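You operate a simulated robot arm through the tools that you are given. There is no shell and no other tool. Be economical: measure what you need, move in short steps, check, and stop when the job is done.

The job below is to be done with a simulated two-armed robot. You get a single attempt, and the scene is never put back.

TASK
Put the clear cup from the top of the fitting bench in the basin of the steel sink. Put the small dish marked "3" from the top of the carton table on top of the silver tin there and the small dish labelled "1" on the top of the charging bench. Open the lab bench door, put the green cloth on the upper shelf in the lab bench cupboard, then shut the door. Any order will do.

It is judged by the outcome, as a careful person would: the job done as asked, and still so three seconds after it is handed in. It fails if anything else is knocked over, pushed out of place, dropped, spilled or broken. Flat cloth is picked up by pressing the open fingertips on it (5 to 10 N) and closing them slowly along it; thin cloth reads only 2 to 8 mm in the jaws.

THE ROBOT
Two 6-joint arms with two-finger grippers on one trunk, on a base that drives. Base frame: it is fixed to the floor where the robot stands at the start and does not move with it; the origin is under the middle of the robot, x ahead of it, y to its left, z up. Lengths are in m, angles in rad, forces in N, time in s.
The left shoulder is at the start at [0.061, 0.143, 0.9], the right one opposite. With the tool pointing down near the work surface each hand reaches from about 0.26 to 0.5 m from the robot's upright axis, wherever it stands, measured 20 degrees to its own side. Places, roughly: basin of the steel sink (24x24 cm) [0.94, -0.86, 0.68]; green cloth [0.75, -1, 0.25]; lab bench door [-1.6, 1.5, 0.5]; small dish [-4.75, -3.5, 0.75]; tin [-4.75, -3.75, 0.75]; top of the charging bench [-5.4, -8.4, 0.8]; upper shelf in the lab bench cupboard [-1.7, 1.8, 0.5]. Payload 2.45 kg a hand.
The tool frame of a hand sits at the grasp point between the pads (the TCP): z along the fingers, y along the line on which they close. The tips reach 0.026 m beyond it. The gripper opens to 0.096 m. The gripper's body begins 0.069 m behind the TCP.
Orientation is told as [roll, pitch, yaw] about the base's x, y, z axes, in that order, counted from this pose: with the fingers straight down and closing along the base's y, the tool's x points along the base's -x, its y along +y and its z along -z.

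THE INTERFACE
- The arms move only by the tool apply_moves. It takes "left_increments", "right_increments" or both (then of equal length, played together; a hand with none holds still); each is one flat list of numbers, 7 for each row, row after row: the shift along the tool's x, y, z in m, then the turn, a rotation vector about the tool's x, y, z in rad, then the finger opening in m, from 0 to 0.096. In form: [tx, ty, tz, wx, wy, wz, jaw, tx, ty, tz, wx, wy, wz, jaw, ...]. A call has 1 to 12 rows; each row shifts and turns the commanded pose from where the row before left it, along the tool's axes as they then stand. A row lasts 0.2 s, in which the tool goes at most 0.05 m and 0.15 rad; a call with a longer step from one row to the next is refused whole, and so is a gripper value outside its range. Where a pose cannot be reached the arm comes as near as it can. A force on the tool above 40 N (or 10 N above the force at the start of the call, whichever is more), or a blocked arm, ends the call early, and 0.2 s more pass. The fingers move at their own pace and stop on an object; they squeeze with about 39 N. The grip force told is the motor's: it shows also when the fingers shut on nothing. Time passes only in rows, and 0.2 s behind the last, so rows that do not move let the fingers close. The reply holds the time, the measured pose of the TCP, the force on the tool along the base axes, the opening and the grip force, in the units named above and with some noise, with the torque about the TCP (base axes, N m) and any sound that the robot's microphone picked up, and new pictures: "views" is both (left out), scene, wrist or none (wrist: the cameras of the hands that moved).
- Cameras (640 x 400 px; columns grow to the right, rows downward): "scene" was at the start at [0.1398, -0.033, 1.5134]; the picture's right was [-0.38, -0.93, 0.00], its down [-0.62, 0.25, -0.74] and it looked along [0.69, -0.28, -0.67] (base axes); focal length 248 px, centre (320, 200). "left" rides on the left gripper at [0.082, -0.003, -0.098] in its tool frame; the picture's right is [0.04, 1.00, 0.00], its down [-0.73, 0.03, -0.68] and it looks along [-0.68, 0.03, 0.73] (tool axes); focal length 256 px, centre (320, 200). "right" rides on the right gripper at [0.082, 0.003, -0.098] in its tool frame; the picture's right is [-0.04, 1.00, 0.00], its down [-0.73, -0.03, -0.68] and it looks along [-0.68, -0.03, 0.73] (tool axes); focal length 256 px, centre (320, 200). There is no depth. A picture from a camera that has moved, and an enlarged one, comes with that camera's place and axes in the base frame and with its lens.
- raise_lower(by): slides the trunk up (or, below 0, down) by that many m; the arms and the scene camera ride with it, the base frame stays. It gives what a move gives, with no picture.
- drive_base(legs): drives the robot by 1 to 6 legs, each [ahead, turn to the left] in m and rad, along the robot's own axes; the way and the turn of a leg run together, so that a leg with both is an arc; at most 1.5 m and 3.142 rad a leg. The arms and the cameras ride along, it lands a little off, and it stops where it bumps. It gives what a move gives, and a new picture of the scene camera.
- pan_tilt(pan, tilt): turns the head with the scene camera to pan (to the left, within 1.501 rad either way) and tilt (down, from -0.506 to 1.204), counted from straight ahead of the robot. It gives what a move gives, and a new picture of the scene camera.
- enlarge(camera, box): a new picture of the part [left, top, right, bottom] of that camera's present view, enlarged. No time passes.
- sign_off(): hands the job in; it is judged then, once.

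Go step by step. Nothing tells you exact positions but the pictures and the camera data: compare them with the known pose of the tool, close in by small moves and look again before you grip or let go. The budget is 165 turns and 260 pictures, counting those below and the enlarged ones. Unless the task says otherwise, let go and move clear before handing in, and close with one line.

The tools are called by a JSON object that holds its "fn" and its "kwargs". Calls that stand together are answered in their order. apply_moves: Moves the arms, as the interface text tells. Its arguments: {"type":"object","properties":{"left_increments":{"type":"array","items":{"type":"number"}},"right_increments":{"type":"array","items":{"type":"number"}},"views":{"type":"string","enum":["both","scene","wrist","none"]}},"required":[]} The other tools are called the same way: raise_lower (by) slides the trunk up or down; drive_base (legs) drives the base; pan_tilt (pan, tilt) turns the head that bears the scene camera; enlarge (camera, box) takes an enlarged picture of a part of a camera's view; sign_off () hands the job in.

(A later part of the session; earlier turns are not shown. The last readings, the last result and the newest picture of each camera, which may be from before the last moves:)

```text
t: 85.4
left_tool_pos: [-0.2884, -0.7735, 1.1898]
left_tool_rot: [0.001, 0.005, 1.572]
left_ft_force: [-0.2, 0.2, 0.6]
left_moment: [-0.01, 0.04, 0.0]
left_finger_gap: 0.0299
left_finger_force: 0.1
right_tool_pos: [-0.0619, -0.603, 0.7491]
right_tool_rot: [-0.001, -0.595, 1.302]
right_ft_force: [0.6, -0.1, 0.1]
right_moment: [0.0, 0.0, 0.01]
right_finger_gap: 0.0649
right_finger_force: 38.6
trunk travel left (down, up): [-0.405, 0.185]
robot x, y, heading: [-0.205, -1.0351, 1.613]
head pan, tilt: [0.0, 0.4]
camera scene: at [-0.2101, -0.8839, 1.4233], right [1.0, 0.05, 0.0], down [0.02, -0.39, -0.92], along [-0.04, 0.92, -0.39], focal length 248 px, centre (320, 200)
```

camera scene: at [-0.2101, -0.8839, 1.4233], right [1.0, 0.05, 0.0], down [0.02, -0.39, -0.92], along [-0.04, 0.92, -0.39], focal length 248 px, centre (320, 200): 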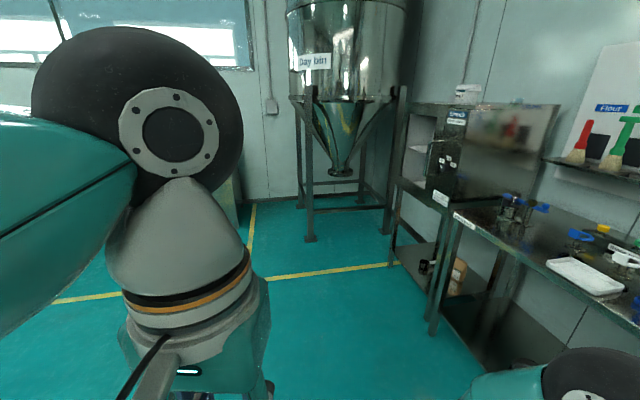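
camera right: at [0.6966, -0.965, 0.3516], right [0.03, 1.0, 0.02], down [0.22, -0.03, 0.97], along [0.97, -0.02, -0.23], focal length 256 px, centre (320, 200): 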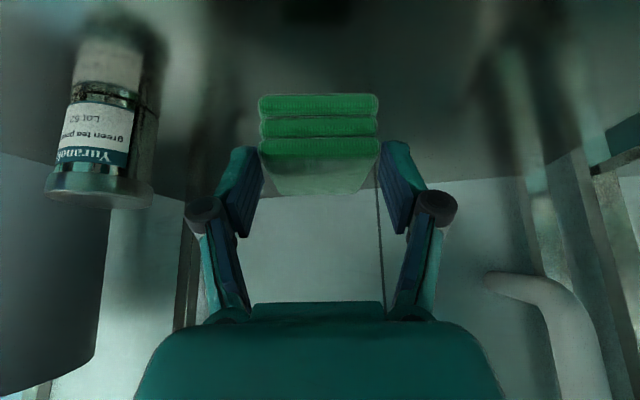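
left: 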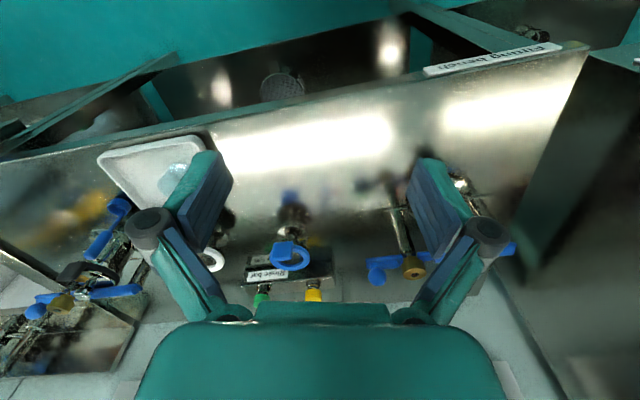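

Turning on toward the lab bench and looking ahead.

{"fn": "drive_base", "kwargs": {"legs": [[0.0, 0.65]]}}

{"fn": "pan_tilt", "kwargs": {"pan": -0.4, "tilt": 0.5}}

```text
t: 87.8
left_tool_pos: [-0.4287, -0.8804, 1.1895]
left_tool_rot: [-0.004, 0.001, 2.222]
left_ft_force: [-0.5, 0.1, 0.1]
left_moment: [0.0, 0.0, 0.02]
left_finger_gap: 0.0298
left_finger_force: 0.1
right_tool_pos: [-0.3517, -0.6057, 0.7495]
right_tool_rot: [-0.003, -0.595, 1.955]
right_ft_force: [-0.7, -0.3, -0.3]
right_moment: [-0.04, 0.0, 0.0]
right_finger_gap: 0.0649
right_finger_force: 39.1
trunk travel left (down, up): [-0.405, 0.185]
robot x, y, heading: [-0.1852, -1.0239, 2.27]
head pan, tilt: [0.0, 0.4]
camera scene: at [-0.2838, -0.9077, 1.4233], right [0.77, 0.64, 0.0], down [0.25, -0.3, -0.92], along [-0.59, 0.7, -0.39], focal length 248 px, centre (320, 200)
```

scene: 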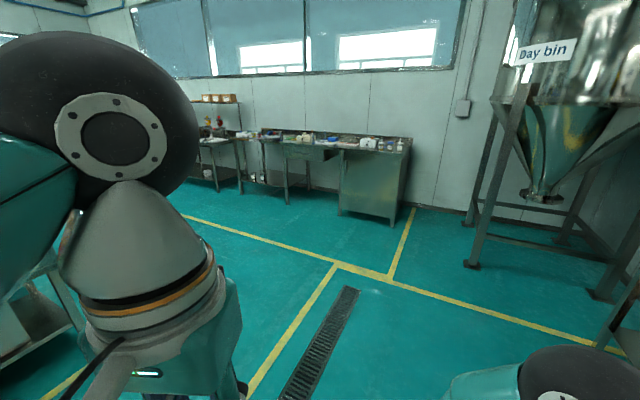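

```text
t: 88.7
left_tool_pos: [-0.4292, -0.8806, 1.1871]
left_tool_rot: [-0.002, -0.001, 2.224]
left_ft_force: [0.2, -0.1, 1.2]
left_moment: [-0.01, 0.02, -0.03]
left_finger_gap: 0.0299
left_finger_force: 0.1
right_tool_pos: [-0.3517, -0.6065, 0.7489]
right_tool_rot: [-0.002, -0.597, 1.955]
right_ft_force: [-0.1, -0.5, -1.0]
right_moment: [-0.03, -0.02, -0.02]
right_finger_gap: 0.065
right_finger_force: 38.5
trunk travel left (down, up): [-0.405, 0.185]
robot x, y, heading: [-0.1867, -1.0239, 2.271]
head pan, tilt: [-0.4, 0.499]
camera scene: at [-0.2516, -0.8921, 1.4142], right [0.96, 0.3, 0.0], down [0.14, -0.46, -0.88], along [-0.26, 0.84, -0.48], focal length 248 px, centre (320, 200)
```

scene: 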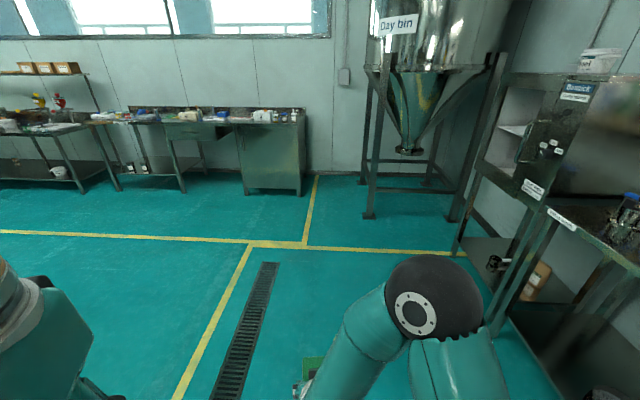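

The lab bench with its cupboard at the right end is visible. Zooming on the door.

{"fn": "enlarge", "kwargs": {"camera": "scene", "box": [120, 95, 330, 215]}}

{"fn": "drive_base", "kwargs": {"legs": [[1.3, 0.0]]}}

```text
3.05 times, centred on (225, 155) of scene
camera zoom: at [-0.2516, -0.8921, 1.4142], right [0.96, 0.3, 0.0], down [0.14, -0.46, -0.88], along [-0.26, 0.84, -0.48], focal length 755 px, centre (610, 337)
```

zoom: 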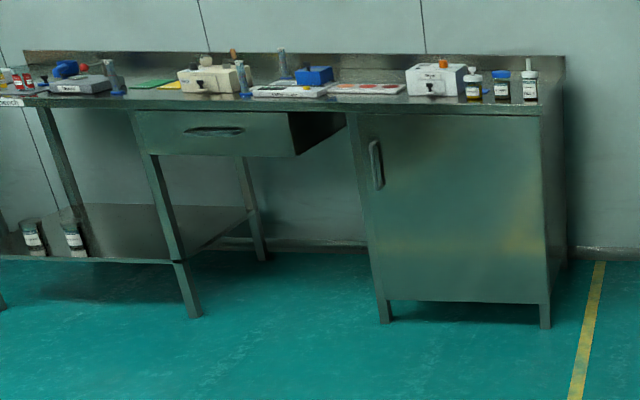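

```text
t: 95.3
left_tool_pos: [-1.2727, 0.1141, 1.1873]
left_tool_rot: [-0.004, -0.002, 2.231]
left_ft_force: [0.9, 0.4, -1.5]
left_moment: [0.01, -0.02, -0.02]
left_finger_gap: 0.0299
left_finger_force: 0.0
right_tool_pos: [-1.196, 0.3891, 0.7489]
right_tool_rot: [-0.002, -0.595, 1.961]
right_ft_force: [-0.7, 0.2, -0.6]
right_moment: [-0.06, -0.02, 0.04]
right_finger_gap: 0.0651
right_finger_force: 38.4
trunk travel left (down, up): [-0.405, 0.185]
robot x, y, heading: [-1.0341, -0.0272, 2.274]
head pan, tilt: [-0.4, 0.499]
camera scene: at [-1.0948, 0.1038, 1.4142], right [0.95, 0.3, 0.0], down [0.14, -0.46, -0.88], along [-0.26, 0.84, -0.48], focal length 248 px, centre (320, 200)
```

scene: 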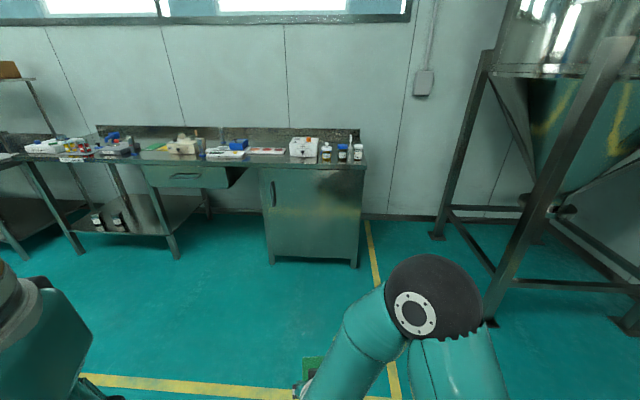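

The cupboard has a vertical handle at its left edge (hinge right), door facing about −y, handle near [-1.84, 1.43, 0.65]. I'll drive to a stand-off in front of the handle.

{"fn": "drive_base", "kwargs": {"legs": [[0.0, 0.09], [0.8, 0.0], [0.0, -0.55]]}}

{"fn": "pan_tilt", "kwargs": {"pan": -0.1, "tilt": 0.6}}

```text
t: 101.9
left_tool_pos: [-1.7624, 0.7565, 1.1875]
left_tool_rot: [-0.004, 0.0, 1.794]
left_ft_force: [-0.8, 0.1, 0.5]
left_moment: [0.02, -0.02, 0.01]
left_finger_gap: 0.0298
left_finger_force: 0.0
right_tool_pos: [-1.5773, 0.9745, 0.7505]
right_tool_rot: [-0.001, -0.595, 1.524]
right_ft_force: [-0.6, 0.4, -0.9]
right_moment: [0.0, 0.02, -0.02]
right_finger_gap: 0.0653
right_finger_force: 39.5
trunk travel left (down, up): [-0.405, 0.185]
robot x, y, heading: [-1.6182, 0.5229, 1.843]
head pan, tilt: [-0.4, 0.499]
camera scene: at [-1.6198, 0.6695, 1.4142], right [0.99, -0.13, 0.0], down [-0.06, -0.48, -0.88], along [0.11, 0.87, -0.48], focal length 248 px, centre (320, 200)
```

scene: 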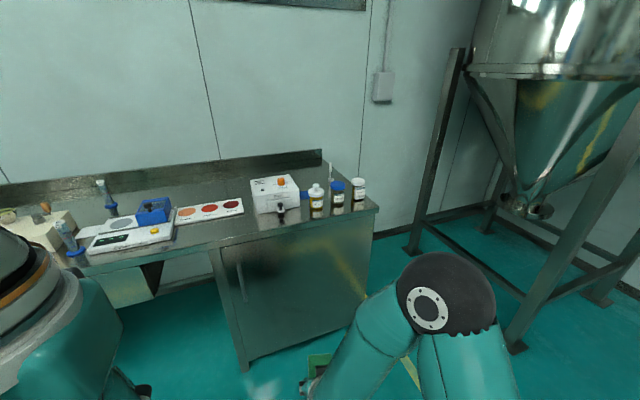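

```text
t: 102.7
left_tool_pos: [-1.7615, 0.7582, 1.1888]
left_tool_rot: [-0.005, 0.001, 1.794]
left_ft_force: [0.7, 0.9, -1.4]
left_moment: [-0.01, 0.01, -0.02]
left_finger_gap: 0.03
left_finger_force: 0.0
right_tool_pos: [-1.5769, 0.9729, 0.7505]
right_tool_rot: [0.0, -0.596, 1.522]
right_ft_force: [0.4, 1.0, -1.7]
right_moment: [-0.02, 0.01, -0.02]
right_finger_gap: 0.065
right_finger_force: 38.9
trunk travel left (down, up): [-0.405, 0.185]
robot x, y, heading: [-1.6172, 0.5218, 1.839]
head pan, tilt: [-0.099, 0.6]
camera scene: at [-1.6463, 0.6659, 1.4051], right [0.99, 0.17, 0.0], down [0.1, -0.56, -0.82], along [-0.14, 0.81, -0.57], focal length 248 px, centre (320, 200)
```

scene: 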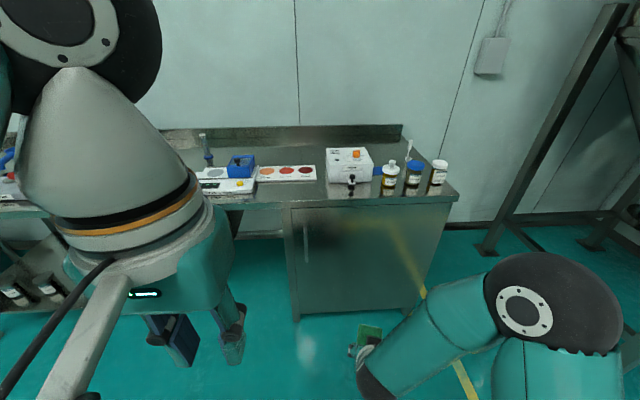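

{"fn": "enlarge", "kwargs": {"camera": "scene", "box": [270, 170, 470, 330]}}

```text
2.50 times, centred on (370, 250) of scene
camera zoom: at [-1.6463, 0.6659, 1.4051], right [0.99, 0.17, 0.0], down [0.1, -0.56, -0.82], along [-0.14, 0.81, -0.57], focal length 619 px, centre (195, 75)
```

zoom: 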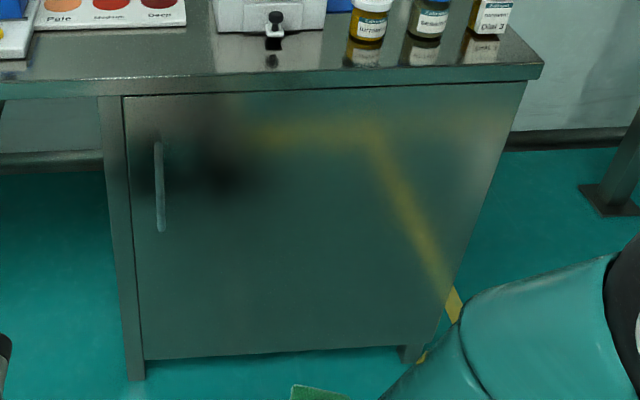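

Handle bar at about [-1.833, 1.398, 0.65], straight ahead 0.9 m. I'll bring the left tool forward and pitch it horizontal, while moving the right hand aside.

{"fn": "apply_moves", "kwargs": {"left_increments": [-0.035, -0.02, 0.035, 0, 0, 0, 0.05, -0.035, -0.02, 0.035, 0, 0, 0, 0.09, -0.035, -0.02, 0.035, 0, 0, 0, 0.09, -0.035, -0.01, 0.035, 0, 0, 0, 0.09, -0.03, 0, 0.035, 0, 0, 0, 0.09, -0.02, 0, 0.04, 0, 0, 0, 0.09], "right_increments": [0, -0.03, 0, 0, 0, 0, 0.02, 0, -0.03, 0, 0, 0, 0, 0.02, 0, -0.03, 0, 0, 0, 0, 0.02, 0, -0.02, 0, 0, 0, 0, 0.02, 0, 0, 0, 0, 0, 0, 0.02, 0, 0, 0, 0, 0, 0, 0.02], "views": "none"}}

{"fn": "apply_moves", "kwargs": {"left_increments": [0, 0, 0, 0, -0.143, 0, 0.09, 0, 0, 0, 0, -0.143, 0, 0.09, 0, 0, 0, 0, -0.143, 0, 0.09, 0, 0, 0, 0, -0.143, 0, 0.09, 0, 0, 0, 0, -0.143, 0, 0.09, 0, 0, 0, 0, -0.143, 0, 0.09, 0, 0, 0, 0, -0.143, 0, 0.09, 0, 0, 0, 0, -0.143, 0, 0.09, 0, 0, 0, 0, -0.143, 0, 0.09, 0, 0, 0, 0, -0.143, 0, 0.09, 0, 0, 0, 0, -0.14, 0, 0.09], "views": "both"}}

```text
refused: row 1 steps farther than a row can; nothing moved
```

```text
t: 104.2
left_tool_pos: [-1.7627, 0.7571, 1.1956]
left_tool_rot: [-0.036, -0.926, 1.821]
left_ft_force: [-1.4, -4.9, 8.0]
left_moment: [-1.42, -0.21, -0.39]
left_finger_gap: 0.0901
left_finger_force: 0.1
right_tool_pos: [-1.5777, 0.9731, 0.7492]
right_tool_rot: [-0.003, -0.596, 1.523]
right_ft_force: [-0.8, 0.6, -1.8]
right_moment: [0.0, 0.0, 0.0]
right_finger_gap: 0.0651
right_finger_force: 38.9
trunk travel left (down, up): [-0.405, 0.185]
robot x, y, heading: [-1.6184, 0.5227, 1.845]
head pan, tilt: [-0.099, 0.6]
stopped in row 7 (left hand): the force on the tool passed its limit at 94 N (the readings are from after the stop); the commanded pose is now the measured one
camera scene: at [-1.6463, 0.6658, 1.4052], right [0.99, 0.17, 0.0], down [0.1, -0.56, -0.82], along [-0.14, 0.81, -0.57], focal length 248 px, centre (320, 200)
camera left: at [-1.7304, 0.6334, 1.1888], right [-0.97, -0.24, -0.05], down [-0.03, -0.11, 0.99], along [-0.25, 0.96, 0.1], focal length 256 px, centre (320, 200)
```

scene: 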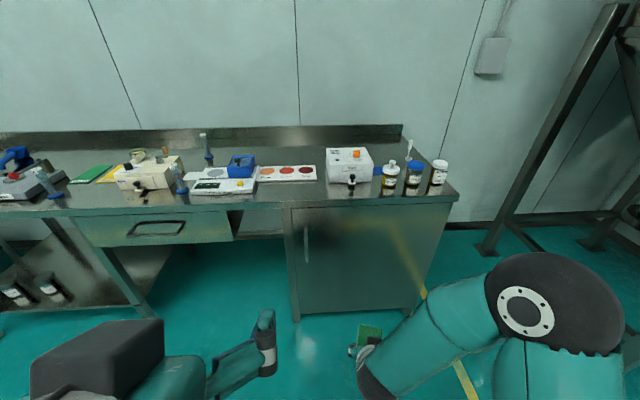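
left: 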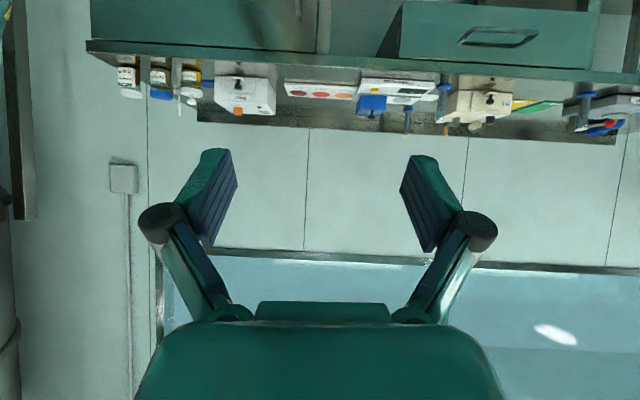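

My first call was refused and the second pitched in place until the arm touched the body; no harm seen. Now moving forward and down, then finishing the pitch.

{"fn": "apply_moves", "kwargs": {"left_increments": [-0.024, 0, 0.032, 0, 0, 0, 0.09, -0.024, 0, 0.032, 0, 0, 0, 0.09, -0.024, 0, 0.032, 0, 0, 0, 0.09, 0.01, 0, 0.045, 0, 0, 0, 0.09, 0.01, 0, 0.045, 0, 0, 0, 0.09, 0.01, 0, 0.045, 0, 0, 0, 0.09, 0, 0, 0, 0, -0.13, 0, 0.09, 0, 0, 0, 0, -0.13, 0, 0.09, 0, 0, 0, 0, -0.13, 0, 0.09, 0, 0, 0, 0, -0.13, 0, 0.09, 0, 0, 0, 0, -0.125, 0, 0.09], "right_increments": [0, -0.03, 0, 0, 0, 0, 0.02, 0, -0.03, 0, 0, 0, 0, 0.02, 0, -0.03, 0, 0, 0, 0, 0.02, 0, -0.02, 0, 0, 0, 0, 0.02, 0, 0, 0, 0, 0, 0, 0.02, 0, 0, 0, 0, 0, 0, 0.02, 0, 0, 0, 0, 0, 0, 0.02, 0, 0, 0, 0, 0, 0, 0.02, 0, 0, 0, 0, 0, 0, 0.02, 0, 0, 0, 0, 0, 0, 0.02, 0, 0, 0, 0, 0, 0, 0.02], "views": "both"}}

```text
t: 106.6
left_tool_pos: [-1.8069, 0.9645, 1.09]
left_tool_rot: [-1.755, -1.547, -2.735]
left_ft_force: [-0.3, -0.1, -1.3]
left_moment: [-0.01, -0.01, 0.0]
left_finger_gap: 0.0904
left_finger_force: 0.0
right_tool_pos: [-1.4784, 1.0036, 0.7501]
right_tool_rot: [-0.001, -0.592, 1.524]
right_ft_force: [0.0, -0.9, -0.7]
right_moment: [-0.03, 0.02, 0.03]
right_finger_gap: 0.0653
right_finger_force: 39.2
right hand out of reach, approached as far as the arm can: row 1, 2, 3, 4
trunk travel left (down, up): [-0.405, 0.185]
robot x, y, heading: [-1.6182, 0.5266, 1.845]
head pan, tilt: [-0.099, 0.6]
camera scene: at [-1.6463, 0.6664, 1.4051], right [0.99, 0.17, 0.0], down [0.1, -0.56, -0.82], along [-0.14, 0.81, -0.57], focal length 248 px, centre (320, 200)
camera right: at [-1.4872, 0.881, 0.7876], right [-1.0, 0.08, 0.02], down [0.04, 0.23, 0.97], along [0.07, 0.97, -0.23], focal length 256 px, centre (320, 200)
camera left: at [-1.7794, 0.869, 1.0082], right [-0.97, -0.22, -0.06], down [0.1, -0.68, 0.73], along [-0.2, 0.7, 0.68], focal length 256 px, centre (320, 200)
```

scene: 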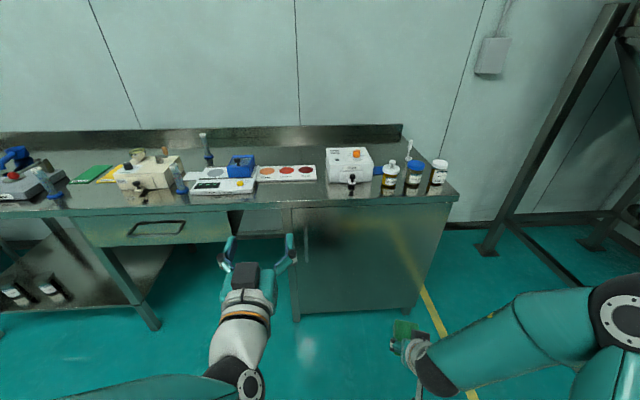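
right: 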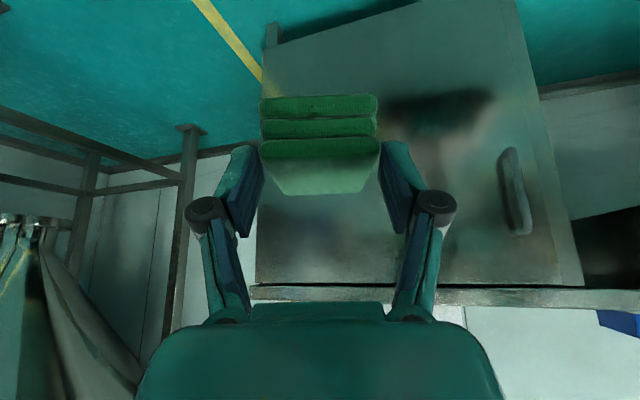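
left: 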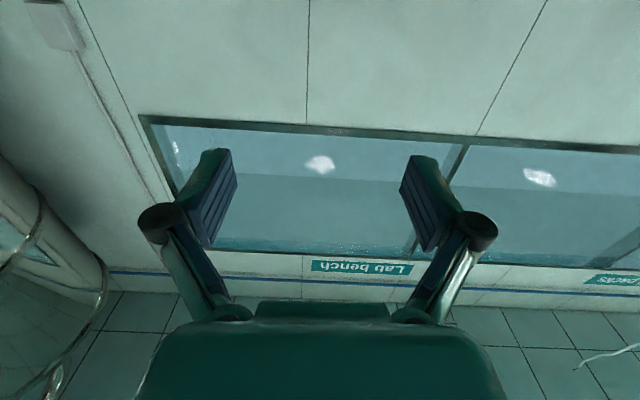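

The left tool now points straight at the door. Lower the trunk and the left hand to handle height.

{"fn": "raise_lower", "kwargs": {"by": -0.2}}

{"fn": "apply_moves", "kwargs": {"left_increments": [0.04, 0, 0, 0, 0, 0.03, 0.09, 0.04, 0, 0, 0, 0, 0.03, 0.09, 0.04, 0, 0, 0, 0, 0, 0.09, 0.04, 0, 0, 0, 0, 0, 0.09, 0.04, 0, 0, 0, 0, 0, 0.09, 0.04, 0, 0, 0, 0, 0, 0.09], "views": "both"}}

```text
t: 108.8
left_tool_pos: [-1.8057, 0.9626, 0.8891]
left_tool_rot: [-1.672, -1.548, -2.819]
left_ft_force: [0.9, 0.8, -0.3]
left_moment: [-0.03, 0.01, 0.0]
left_finger_gap: 0.0901
left_finger_force: 0.1
right_tool_pos: [-1.4777, 1.0021, 0.552]
right_tool_rot: [-0.003, -0.594, 1.523]
right_ft_force: [0.4, 0.2, -0.6]
right_moment: [-0.02, 0.0, 0.03]
right_finger_gap: 0.0651
right_finger_force: 38.5
trunk travel left (down, up): [-0.205, 0.385]
robot x, y, heading: [-1.6141, 0.5221, 1.838]
head pan, tilt: [-0.099, 0.6]
```

```text
t: 110.2
left_tool_pos: [-1.8036, 0.9812, 0.6518]
left_tool_rot: [1.644, -1.532, 0.15]
left_ft_force: [0.2, 1.2, 0.1]
left_moment: [0.05, -0.04, -0.01]
left_finger_gap: 0.0899
left_finger_force: 0.0
left hand out of reach, approached as far as the arm can: row 2, 3, 4
right_tool_pos: [-1.4775, 1.0032, 0.5506]
right_tool_rot: [-0.001, -0.594, 1.525]
right_ft_force: [-0.3, 0.0, 0.0]
right_moment: [-0.02, -0.03, 0.02]
right_finger_gap: 0.0652
right_finger_force: 38.6
trunk travel left (down, up): [-0.205, 0.385]
robot x, y, heading: [-1.6154, 0.5237, 1.839]
head pan, tilt: [-0.099, 0.6]
camera scene: at [-1.6464, 0.6661, 1.2051], right [0.99, 0.17, 0.0], down [0.1, -0.56, -0.82], along [-0.14, 0.81, -0.57], focal length 248 px, centre (320, 200)
camera left: at [-1.7813, 0.8859, 0.5709], right [-0.98, -0.22, 0.0], down [0.15, -0.66, 0.73], along [-0.16, 0.71, 0.68], focal length 256 px, centre (320, 200)
```

scene: 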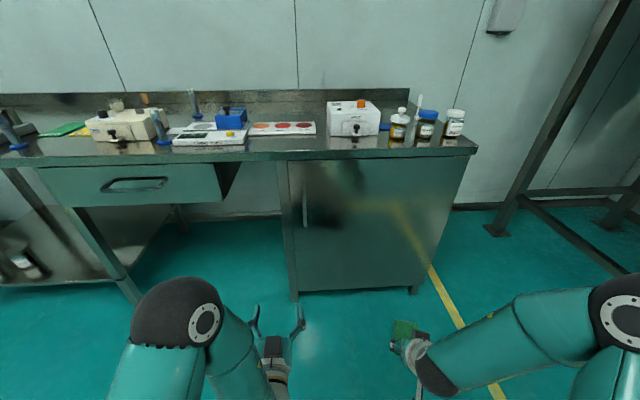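
left: 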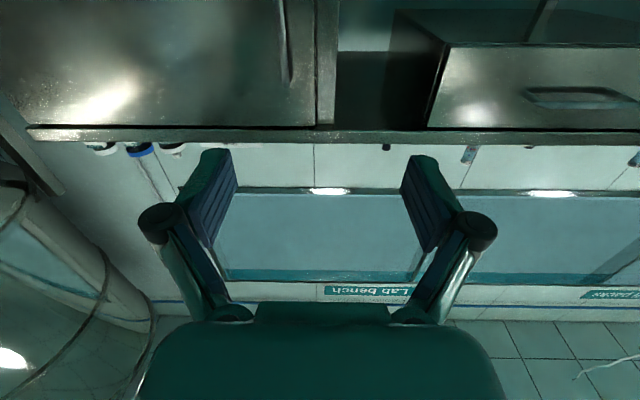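

The handle is about 0.41 m ahead and 0.07 m right of the left TCP. Drive 0.25 m forward, then check.

{"fn": "drive_base", "kwargs": {"legs": [[0.25, -0.03]]}}

{"fn": "apply_moves", "kwargs": {"left_increments": [0, -0.035, 0, 0, 0, 0, 0.09, 0, -0.035, 0, 0, 0, 0, 0.09], "views": "wrist"}}

{"fn": "pan_tilt", "kwargs": {"pan": 0.15, "tilt": 0.8}}

```text
t: 112.0
left_tool_pos: [-1.8513, 1.229, 0.653]
left_tool_rot: [1.615, -1.532, 0.146]
left_ft_force: [0.6, 0.8, -0.6]
left_moment: [0.03, -0.04, -0.01]
left_finger_gap: 0.0896
left_finger_force: 0.0
right_tool_pos: [-1.5248, 1.2402, 0.5527]
right_tool_rot: [-0.002, -0.593, 1.494]
right_ft_force: [0.1, 0.4, -0.7]
right_moment: [-0.07, -0.01, -0.01]
right_finger_gap: 0.0652
right_finger_force: 38.5
trunk travel left (down, up): [-0.205, 0.385]
robot x, y, heading: [-1.6815, 0.7622, 1.808]
head pan, tilt: [-0.099, 0.6]
camera scene: at [-1.7059, 0.9084, 1.205], right [0.99, 0.14, 0.0], down [0.08, -0.56, -0.82], along [-0.11, 0.82, -0.57], focal length 248 px, centre (320, 200)
```

scene: 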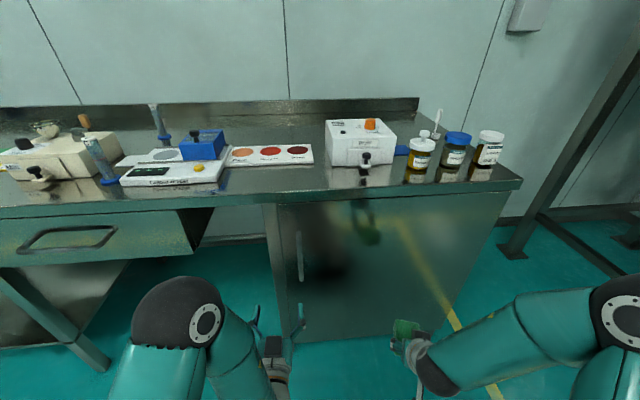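

```text
t: 112.6
left_tool_pos: [-1.7853, 1.242, 0.6499]
left_tool_rot: [1.623, -1.532, 0.145]
left_ft_force: [-0.5, 0.0, -0.1]
left_moment: [-0.01, 0.02, 0.0]
left_finger_gap: 0.0901
left_finger_force: 0.1
right_tool_pos: [-1.5248, 1.2393, 0.5522]
right_tool_rot: [-0.003, -0.592, 1.492]
right_ft_force: [0.0, -0.9, -0.7]
right_moment: [-0.03, 0.02, 0.0]
right_finger_gap: 0.065
right_finger_force: 39.1
trunk travel left (down, up): [-0.205, 0.385]
robot x, y, heading: [-1.6781, 0.7616, 1.81]
head pan, tilt: [-0.099, 0.6]
camera left: at [-1.7663, 1.1457, 0.5685], right [-0.98, -0.19, 0.0], down [0.13, -0.67, 0.73], along [-0.14, 0.72, 0.68], focal length 256 px, centre (320, 200)
```

left: 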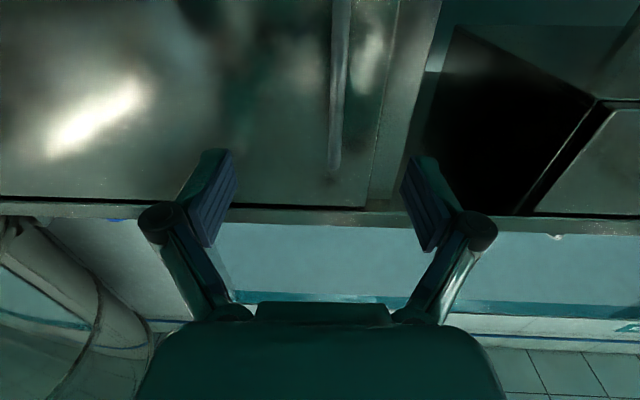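

```text
t: 113.4
left_tool_pos: [-1.7847, 1.2425, 0.6493]
left_tool_rot: [1.622, -1.533, 0.143]
left_ft_force: [-0.4, -0.6, -0.2]
left_moment: [0.01, 0.0, 0.02]
left_finger_gap: 0.0904
left_finger_force: 0.1
right_tool_pos: [-1.524, 1.2398, 0.5518]
right_tool_rot: [-0.002, -0.592, 1.491]
right_ft_force: [-0.3, -1.0, -0.8]
right_moment: [0.0, -0.01, 0.02]
right_finger_gap: 0.065
right_finger_force: 38.6
trunk travel left (down, up): [-0.205, 0.385]
robot x, y, heading: [-1.6824, 0.7636, 1.811]
head pan, tilt: [0.15, 0.799]
camera scene: at [-1.724, 0.8951, 1.1883], right [0.93, 0.38, 0.0], down [0.27, -0.66, -0.7], along [-0.26, 0.65, -0.72], focal length 248 px, centre (320, 200)
```

scene: 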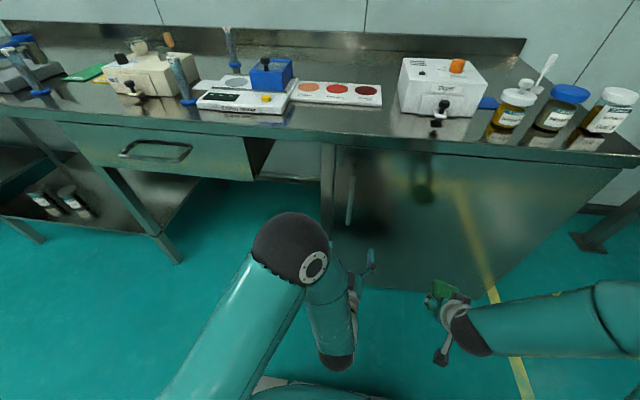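

The wrist view confirms the bar (top end at [-1.831, 1.397, 0.755]). Small lateral correction and advance toward it.

{"fn": "apply_moves", "kwargs": {"left_increments": [0, 0.009, 0.03, 0, 0, 0, 0.09, 0, 0.0085, 0.03, 0, 0, 0, 0.09, 0, 0, 0.03, 0, 0, 0, 0.09, 0, 0, 0.03, 0, 0, 0, 0.09], "views": "wrist"}}

{"fn": "enlarge", "kwargs": {"camera": "scene", "box": [280, 140, 440, 300]}}

```text
t: 114.4
left_tool_pos: [-1.8229, 1.3562, 0.6516]
left_tool_rot: [1.626, -1.533, 0.139]
left_ft_force: [-0.1, 0.2, 0.5]
left_moment: [0.02, 0.0, 0.01]
left_finger_gap: 0.0899
left_finger_force: 0.0
right_tool_pos: [-1.5241, 1.241, 0.5516]
right_tool_rot: [-0.002, -0.593, 1.491]
right_ft_force: [-0.6, -0.1, -0.4]
right_moment: [-0.04, -0.01, -0.02]
right_finger_gap: 0.0655
right_finger_force: 39.1
trunk travel left (down, up): [-0.205, 0.385]
robot x, y, heading: [-1.6821, 0.7614, 1.806]
head pan, tilt: [0.15, 0.799]
camera left: at [-1.8045, 1.2603, 0.5702], right [-0.98, -0.19, 0.0], down [0.13, -0.67, 0.73], along [-0.14, 0.72, 0.68], focal length 256 px, centre (320, 200)
```

left: 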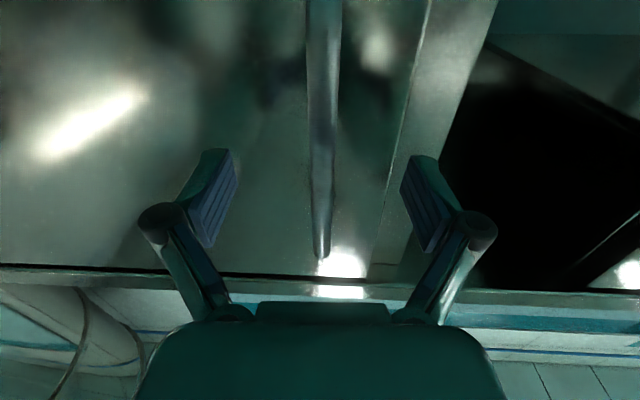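

```text
2.50 times, centred on (360, 220) of scene
camera zoom: at [-1.724, 0.8951, 1.1882], right [0.93, 0.38, 0.0], down [0.27, -0.66, -0.7], along [-0.26, 0.65, -0.72], focal length 619 px, centre (220, 150)
```

zoom: 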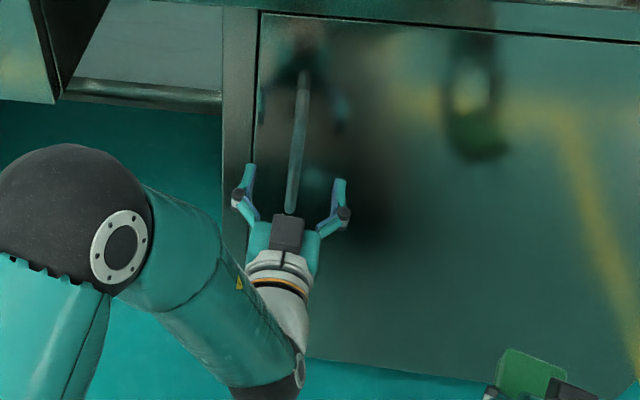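

Bar centred between the fingers. Advance 3.5 cm and close on it.

{"fn": "apply_moves", "kwargs": {"left_increments": [0, 0, 0.018, 0, 0, 0, 0.09, 0, 0, 0.014, 0, 0, 0, 0.09, 0, 0, 0, 0, 0, 0, 0.06, 0, 0, 0, 0, 0, 0, 0.03, 0, 0, 0, 0, 0, 0, 0.01, 0, 0, 0, 0, 0, 0, 0.004, 0, 0, 0, 0, 0, 0, 0.004], "views": "wrist"}}

```text
t: 116.0
left_tool_pos: [-1.8307, 1.3885, 0.6528]
left_tool_rot: [1.631, -1.534, 0.134]
left_ft_force: [-13.1, -4.0, 0.7]
left_moment: [0.27, -0.96, -0.18]
left_finger_gap: 0.0127
left_finger_force: 39.4
right_tool_pos: [-1.5251, 1.2414, 0.5506]
right_tool_rot: [-0.003, -0.593, 1.492]
right_ft_force: [-0.6, -0.3, -1.2]
right_moment: [-0.01, 0.0, 0.03]
right_finger_gap: 0.0653
right_finger_force: 39.2
trunk travel left (down, up): [-0.205, 0.385]
robot x, y, heading: [-1.6793, 0.7645, 1.811]
head pan, tilt: [0.15, 0.799]
camera left: at [-1.8111, 1.2919, 0.5703], right [-0.98, -0.19, 0.0], down [0.13, -0.67, 0.73], along [-0.14, 0.72, 0.68], focal length 256 px, centre (320, 200)
```

left: 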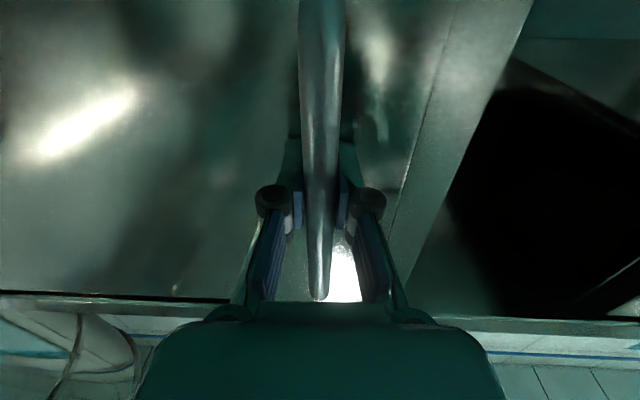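

The handle is gripped. I'll pull along the door's arc with matching yaw in small rows.

{"fn": "apply_moves", "kwargs": {"left_increments": [0, -0.002, -0.028, -0.05, 0, 0, 0.004, 0, -0.002, -0.028, -0.05, 0, 0, 0.004, 0, -0.002, -0.028, -0.05, 0, 0, 0.004, 0, -0.002, -0.028, -0.05, 0, 0, 0.004], "views": "both"}}

```text
t: 117.0
left_tool_pos: [-1.7949, 1.297, 0.6514]
left_tool_rot: [2.054, -1.546, -0.119]
left_ft_force: [20.8, 11.1, -1.2]
left_moment: [0.42, -1.04, 0.32]
left_finger_gap: 0.0138
left_finger_force: 39.1
right_tool_pos: [-1.5255, 1.2406, 0.5519]
right_tool_rot: [-0.001, -0.592, 1.491]
right_ft_force: [-0.6, 0.5, -0.7]
right_moment: [-0.03, 0.0, -0.03]
right_finger_gap: 0.0648
right_finger_force: 38.8
trunk travel left (down, up): [-0.205, 0.385]
robot x, y, heading: [-1.6811, 0.7651, 1.806]
head pan, tilt: [0.15, 0.799]
stopped in row 4 (left hand): the force on the tool passed its limit at 76 N (the readings are from after the stop); the commanded pose is now the measured one
camera scene: at [-1.7232, 0.8963, 1.1879], right [0.93, 0.38, 0.0], down [0.27, -0.67, -0.7], along [-0.26, 0.64, -0.72], focal length 248 px, centre (320, 200)
camera left: at [-1.7587, 1.207, 0.5695], right [-0.93, -0.36, -0.02], down [0.23, -0.65, 0.73], along [-0.27, 0.67, 0.69], focal length 256 px, centre (320, 200)
```

scene: 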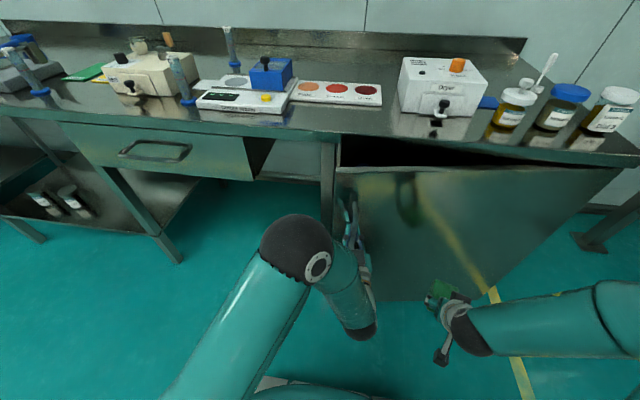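
left: 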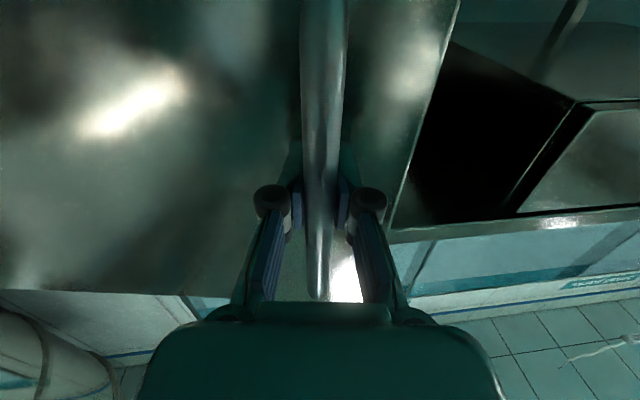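

The door is opening (~0.17 rad). Side force says to follow more to the right; continuing gently with that correction.

{"fn": "apply_moves", "kwargs": {"left_increments": [0, -0.005, 0, -0.01, 0, 0, 0.004, 0, -0.004, -0.018, -0.035, 0, 0, 0.004, 0, -0.004, -0.018, -0.035, 0, 0, 0.004, 0, -0.004, -0.018, -0.035, 0, 0, 0.004], "views": "none"}}

```text
t: 117.5
left_tool_pos: [-1.7981, 1.3012, 0.652]
left_tool_rot: [1.978, -1.555, -0.018]
left_ft_force: [26.6, 14.0, -7.7]
left_moment: [-0.56, -1.12, 0.38]
left_finger_gap: 0.0139
left_finger_force: 38.8
right_tool_pos: [-1.5231, 1.2403, 0.5512]
right_tool_rot: [0.0, -0.589, 1.491]
right_ft_force: [0.4, 0.1, -0.6]
right_moment: [-0.05, -0.01, 0.0]
right_finger_gap: 0.0648
right_finger_force: 38.5
trunk travel left (down, up): [-0.205, 0.385]
robot x, y, heading: [-1.6808, 0.7598, 1.804]
head pan, tilt: [0.15, 0.799]
stopped in row 2 (left hand): the force on the tool passed its limit at 53 N (the readings are from after the stop); the commanded pose is now the measured one
```

Something binds; the door is already ajar about 0.15 rad. I'll release the handle, back off slightly, and see whether it stays.

{"fn": "apply_moves", "kwargs": {"left_increments": [0, 0, 0, 0, 0, 0, 0.03, 0, 0, 0, 0, 0, 0, 0.06, 0, 0, 0, 0, 0, 0, 0.09, 0, 0, -0.02, 0, 0, 0, 0.09, 0, 0, -0.03, 0, 0, 0, 0.09, 0, 0, -0.03, 0, 0, 0, 0.09], "views": "both"}}

```text
t: 118.7
left_tool_pos: [-1.8259, 1.2642, 0.6406]
left_tool_rot: [0.187, -1.552, 1.863]
left_ft_force: [24.0, 13.4, -2.9]
left_moment: [-0.31, -0.25, -0.03]
left_finger_gap: 0.0961
left_finger_force: 4.5
right_tool_pos: [-1.5237, 1.2402, 0.5515]
right_tool_rot: [-0.001, -0.591, 1.49]
right_ft_force: [-1.4, -0.3, -0.1]
right_moment: [-0.06, -0.03, 0.0]
right_finger_gap: 0.0651
right_finger_force: 39.4
trunk travel left (down, up): [-0.205, 0.385]
robot x, y, heading: [-1.6811, 0.7637, 1.803]
head pan, tilt: [0.15, 0.799]
stopped in row 6 (left hand): the force on the tool passed its limit at 67 N (the readings are from after the stop); the commanded pose is now the measured one
camera scene: at [-1.723, 0.8967, 1.1877], right [0.93, 0.38, 0.0], down [0.27, -0.67, -0.7], along [-0.26, 0.64, -0.72], focal length 248 px, centre (320, 200)
camera left: at [-1.7773, 1.1777, 0.5602], right [-0.89, -0.46, -0.04], down [0.28, -0.6, 0.74], along [-0.37, 0.65, 0.67], focal length 256 px, centre (320, 200)
```

scene: 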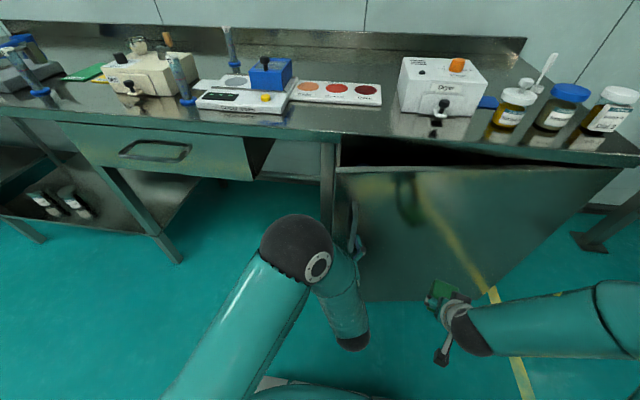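
left: 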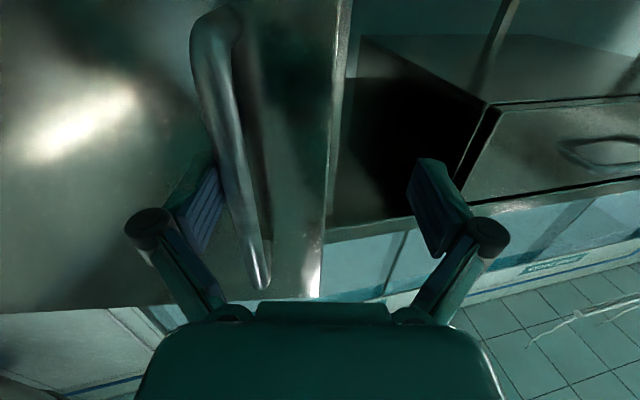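

The left wrist is folded near its inner limit against the body, so I couldn't pull further. The handle is nearly out of the fingers; I'll back the base a bit to free it.

{"fn": "drive_base", "kwargs": {"legs": [[-0.1, 0.0]]}}

{"fn": "enlarge", "kwargs": {"camera": "left", "box": [0, 0, 640, 400]}}

```text
t: 119.5
left_tool_pos: [-1.8219, 1.2556, 0.644]
left_tool_rot: [-0.297, -1.56, 2.336]
left_ft_force: [9.7, 6.1, -1.0]
left_moment: [0.08, 0.15, 0.03]
left_finger_gap: 0.0959
left_finger_force: 4.4
right_tool_pos: [-1.5216, 1.2293, 0.5533]
right_tool_rot: [0.001, -0.591, 1.488]
right_ft_force: [0.9, -0.1, -1.6]
right_moment: [-0.02, 0.04, -0.01]
right_finger_gap: 0.0649
right_finger_force: 38.8
trunk travel left (down, up): [-0.205, 0.385]
robot x, y, heading: [-1.6804, 0.7526, 1.804]
head pan, tilt: [0.15, 0.799]
stopped in leg 1: the force on the tool passed its limit at 48 N (the readings are from after the stop); the commanded pose is now the measured one
camera scene: at [-1.7204, 0.8845, 1.1882], right [0.93, 0.38, 0.0], down [0.27, -0.66, -0.7], along [-0.26, 0.65, -0.72], focal length 248 px, centre (320, 200)
```

scene: 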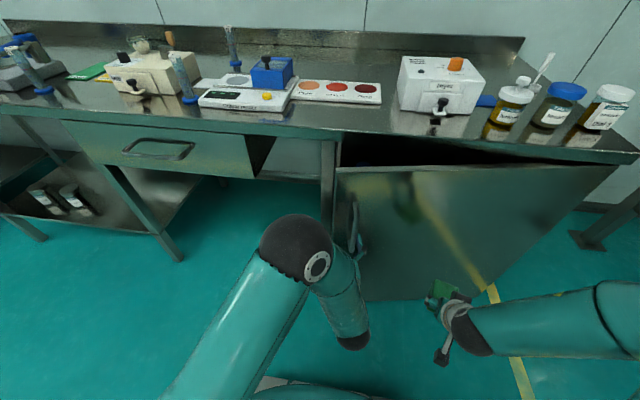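

```text
1.00 times, centred on (320, 200) of left (not enlarged: the box is as wide or as high as the picture)
camera zoom: at [-1.7732, 1.1689, 0.5622], right [-0.89, -0.45, -0.04], down [0.27, -0.61, 0.74], along [-0.36, 0.65, 0.67], focal length 256 px, centre (320, 200)
```

zoom: 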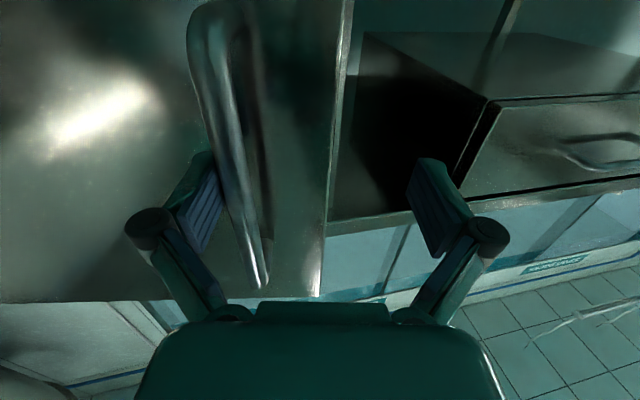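

Re-centre: rotate the hand's yaw back and shift right so the bar sits mid-gap again.

{"fn": "apply_moves", "kwargs": {"left_increments": [0, -0.015, 0, 0.06, 0, 0, 0.096, 0, -0.015, 0, 0.06, 0, 0, 0.096, 0, -0.01, 0, 0.06, 0, 0, 0.096], "views": "wrist"}}

```text
t: 120.3
left_tool_pos: [-1.7834, 1.2719, 0.6439]
left_tool_rot: [-0.451, -1.561, 2.309]
left_ft_force: [0.5, -0.2, 0.3]
left_moment: [-0.05, 0.01, -0.02]
left_finger_gap: 0.096
left_finger_force: 0.0
right_tool_pos: [-1.5215, 1.2283, 0.5531]
right_tool_rot: [-0.004, -0.595, 1.489]
right_ft_force: [-0.5, 0.4, -0.7]
right_moment: [0.0, 0.02, -0.01]
right_finger_gap: 0.0654
right_finger_force: 39.4
trunk travel left (down, up): [-0.205, 0.385]
robot x, y, heading: [-1.6813, 0.7516, 1.808]
head pan, tilt: [0.15, 0.799]
camera left: at [-1.7525, 1.1772, 0.5634], right [-0.96, -0.28, -0.04], down [0.16, -0.65, 0.74], along [-0.24, 0.7, 0.67], focal length 256 px, centre (320, 200)
```

left: 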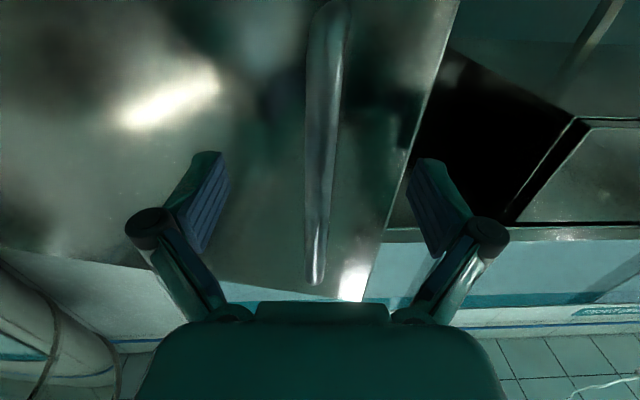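

Free, and the door stays ajar (~0.2 rad) with the bar mid-gap. I'll grip again and pull using the base, backing with a slight right turn to follow the arc.

{"fn": "apply_moves", "kwargs": {"left_increments": [0, 0, 0.005, 0, 0, 0, 0.06, 0, 0, 0, 0, 0, 0, 0.03, 0, 0, 0, 0, 0, 0, 0.008, 0, 0, 0, 0, 0, 0, 0.004, 0, 0, 0, 0, 0, 0, 0.004], "views": "none"}}

{"fn": "drive_base", "kwargs": {"legs": [[-0.06, -0.05]]}}

```text
t: 121.5
left_tool_pos: [-1.7852, 1.2775, 0.6442]
left_tool_rot: [-0.457, -1.562, 2.315]
left_ft_force: [15.3, 6.3, -0.2]
left_moment: [-0.36, 0.09, -0.05]
left_finger_gap: 0.0124
left_finger_force: 39.5
right_tool_pos: [-1.5205, 1.2281, 0.5532]
right_tool_rot: [0.0, -0.591, 1.49]
right_ft_force: [0.0, -0.5, -0.5]
right_moment: [0.01, 0.03, -0.01]
right_finger_gap: 0.0648
right_finger_force: 38.7
trunk travel left (down, up): [-0.205, 0.385]
robot x, y, heading: [-1.676, 0.7504, 1.803]
head pan, tilt: [0.15, 0.799]
```

```text
t: 122.5
left_tool_pos: [-1.75, 1.2209, 0.644]
left_tool_rot: [-0.449, -1.56, 2.263]
left_ft_force: [-13.2, -9.5, 5.5]
left_moment: [-0.42, 0.15, -0.16]
left_finger_gap: 0.0124
left_finger_force: 39.2
right_tool_pos: [-1.4858, 1.1609, 0.5537]
right_tool_rot: [-0.002, -0.593, 1.439]
right_ft_force: [0.0, -0.3, 0.2]
right_moment: [-0.04, 0.01, -0.03]
right_finger_gap: 0.0651
right_finger_force: 38.8
trunk travel left (down, up): [-0.205, 0.385]
robot x, y, heading: [-1.6699, 0.6945, 1.761]
head pan, tilt: [0.15, 0.799]
camera scene: at [-1.7037, 0.8251, 1.1884], right [0.94, 0.33, 0.0], down [0.24, -0.68, -0.7], along [-0.23, 0.66, -0.72], focal length 248 px, centre (320, 200)
```

scene: 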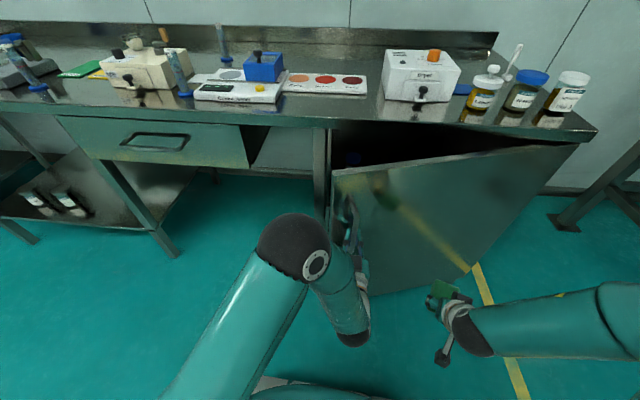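

That works, the door is at about 0.3 rad. Continue in legs.

{"fn": "drive_base", "kwargs": {"legs": [[-0.06, -0.02]]}}

{"fn": "drive_base", "kwargs": {"legs": [[-0.06, -0.05]]}}

```text
t: 123.3
left_tool_pos: [-1.7307, 1.195, 0.6455]
left_tool_rot: [-0.621, -1.557, 2.399]
left_ft_force: [4.0, 3.5, -6.0]
left_moment: [1.03, 0.42, -0.06]
left_finger_gap: 0.0125
left_finger_force: 39.3
right_tool_pos: [-1.4761, 1.1299, 0.5548]
right_tool_rot: [-0.001, -0.59, 1.429]
right_ft_force: [0.5, 0.5, 0.5]
right_moment: [0.01, 0.0, -0.04]
right_finger_gap: 0.0651
right_finger_force: 39.3
trunk travel left (down, up): [-0.205, 0.385]
robot x, y, heading: [-1.6611, 0.6587, 1.755]
head pan, tilt: [0.15, 0.799]
stopped in leg 1: the force on the tool passed its limit at 56 N (the readings are from after the stop); the commanded pose is now the measured one
camera scene: at [-1.6965, 0.7986, 1.188], right [0.95, 0.32, 0.0], down [0.23, -0.68, -0.7], along [-0.23, 0.66, -0.72], focal length 248 px, centre (320, 200)
```

scene: 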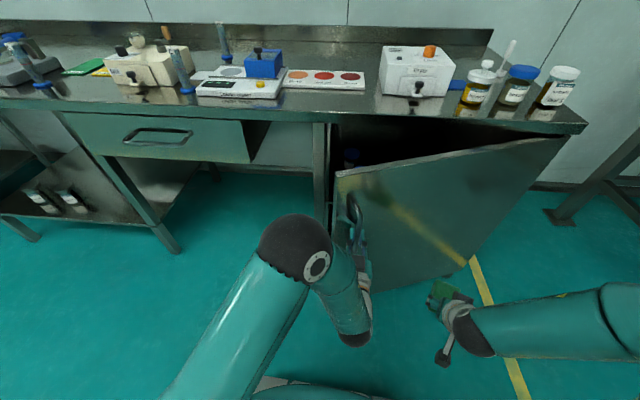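

```text
t: 124.2
left_tool_pos: [-1.7148, 1.1734, 0.6468]
left_tool_rot: [-0.817, -1.555, 2.563]
left_ft_force: [6.0, 5.1, -6.1]
left_moment: [1.11, 0.65, -0.08]
left_finger_gap: 0.0125
left_finger_force: 38.7
right_tool_pos: [-1.4637, 1.1034, 0.5554]
right_tool_rot: [-0.001, -0.59, 1.412]
right_ft_force: [0.8, 0.0, -0.9]
right_moment: [0.0, 0.0, 0.01]
right_finger_gap: 0.0649
right_finger_force: 38.9
trunk travel left (down, up): [-0.205, 0.385]
robot x, y, heading: [-1.6575, 0.6388, 1.734]
head pan, tilt: [0.15, 0.799]
stopped in leg 1: the force on the tool passed its limit at 52 N (the readings are from after the stop); the commanded pose is now the measured one
camera scene: at [-1.6907, 0.7749, 1.1881], right [0.95, 0.31, 0.0], down [0.22, -0.68, -0.7], along [-0.22, 0.66, -0.72], focal length 248 px, centre (320, 200)
```

scene: 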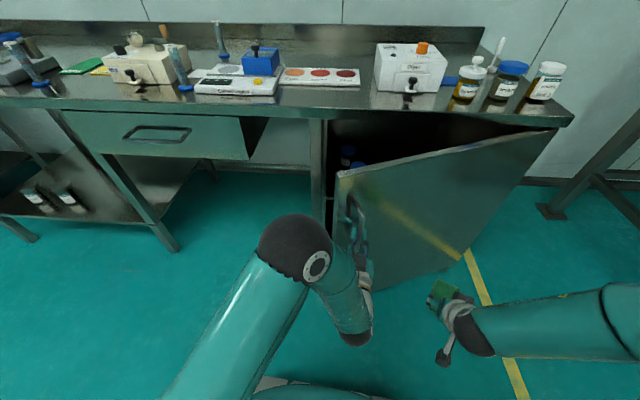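

The door is open about 25°. Release the handle, and back straight away from it.

{"fn": "apply_moves", "kwargs": {"left_increments": [0, 0, 0, 0, 0, 0, 0.03, 0, 0, 0, 0, 0, 0, 0.06, 0, 0, 0, 0, 0, 0, 0.09], "views": "wrist"}}

{"fn": "drive_base", "kwargs": {"legs": [[-0.12, 0.0]]}}

```text
t: 125.0
left_tool_pos: [-1.7154, 1.1732, 0.6473]
left_tool_rot: [-0.955, -1.554, 2.702]
left_ft_force: [0.3, -0.8, 0.6]
left_moment: [-0.02, 0.01, -0.01]
left_finger_gap: 0.09
left_finger_force: 0.1
right_tool_pos: [-1.4636, 1.1031, 0.5564]
right_tool_rot: [-0.002, -0.59, 1.412]
right_ft_force: [0.6, -0.4, -0.8]
right_moment: [-0.04, 0.0, 0.0]
right_finger_gap: 0.0649
right_finger_force: 39.3
trunk travel left (down, up): [-0.205, 0.385]
robot x, y, heading: [-1.6589, 0.6428, 1.735]
head pan, tilt: [0.15, 0.799]
camera left: at [-1.6929, 1.0764, 0.5669], right [-0.98, -0.18, -0.05], down [0.08, -0.67, 0.74], along [-0.17, 0.72, 0.67], focal length 256 px, centre (320, 200)
```

left: 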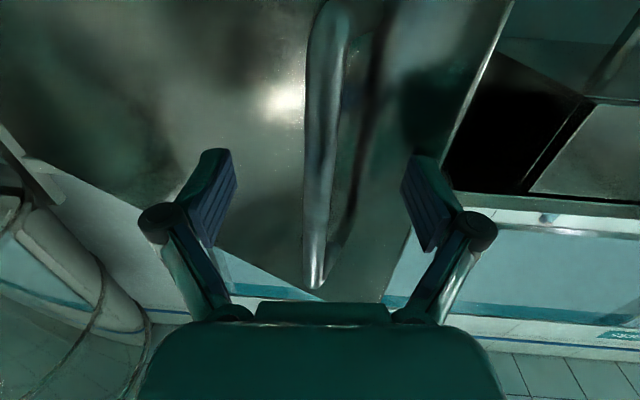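

```text
t: 126.2
left_tool_pos: [-1.6939, 1.0534, 0.6469]
left_tool_rot: [-0.951, -1.554, 2.692]
left_ft_force: [-0.3, 0.7, -0.4]
left_moment: [0.02, 0.01, -0.02]
left_finger_gap: 0.0901
left_finger_force: 0.0
right_tool_pos: [-1.4434, 0.9816, 0.5565]
right_tool_rot: [-0.002, -0.59, 1.408]
right_ft_force: [0.0, -0.7, -1.0]
right_moment: [-0.05, 0.01, 0.04]
right_finger_gap: 0.0648
right_finger_force: 38.9
trunk travel left (down, up): [-0.205, 0.385]
robot x, y, heading: [-1.6406, 0.5198, 1.736]
head pan, tilt: [0.15, 0.799]
camera scene: at [-1.6713, 0.6542, 1.1882], right [0.95, 0.31, 0.0], down [0.22, -0.68, -0.7], along [-0.21, 0.66, -0.72], focal length 248 px, centre (320, 200)
```

scene: 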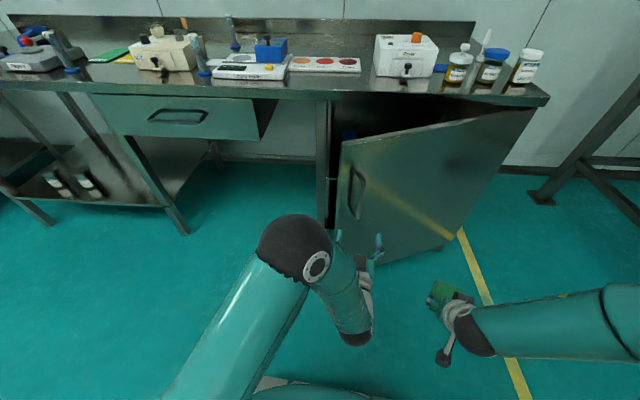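

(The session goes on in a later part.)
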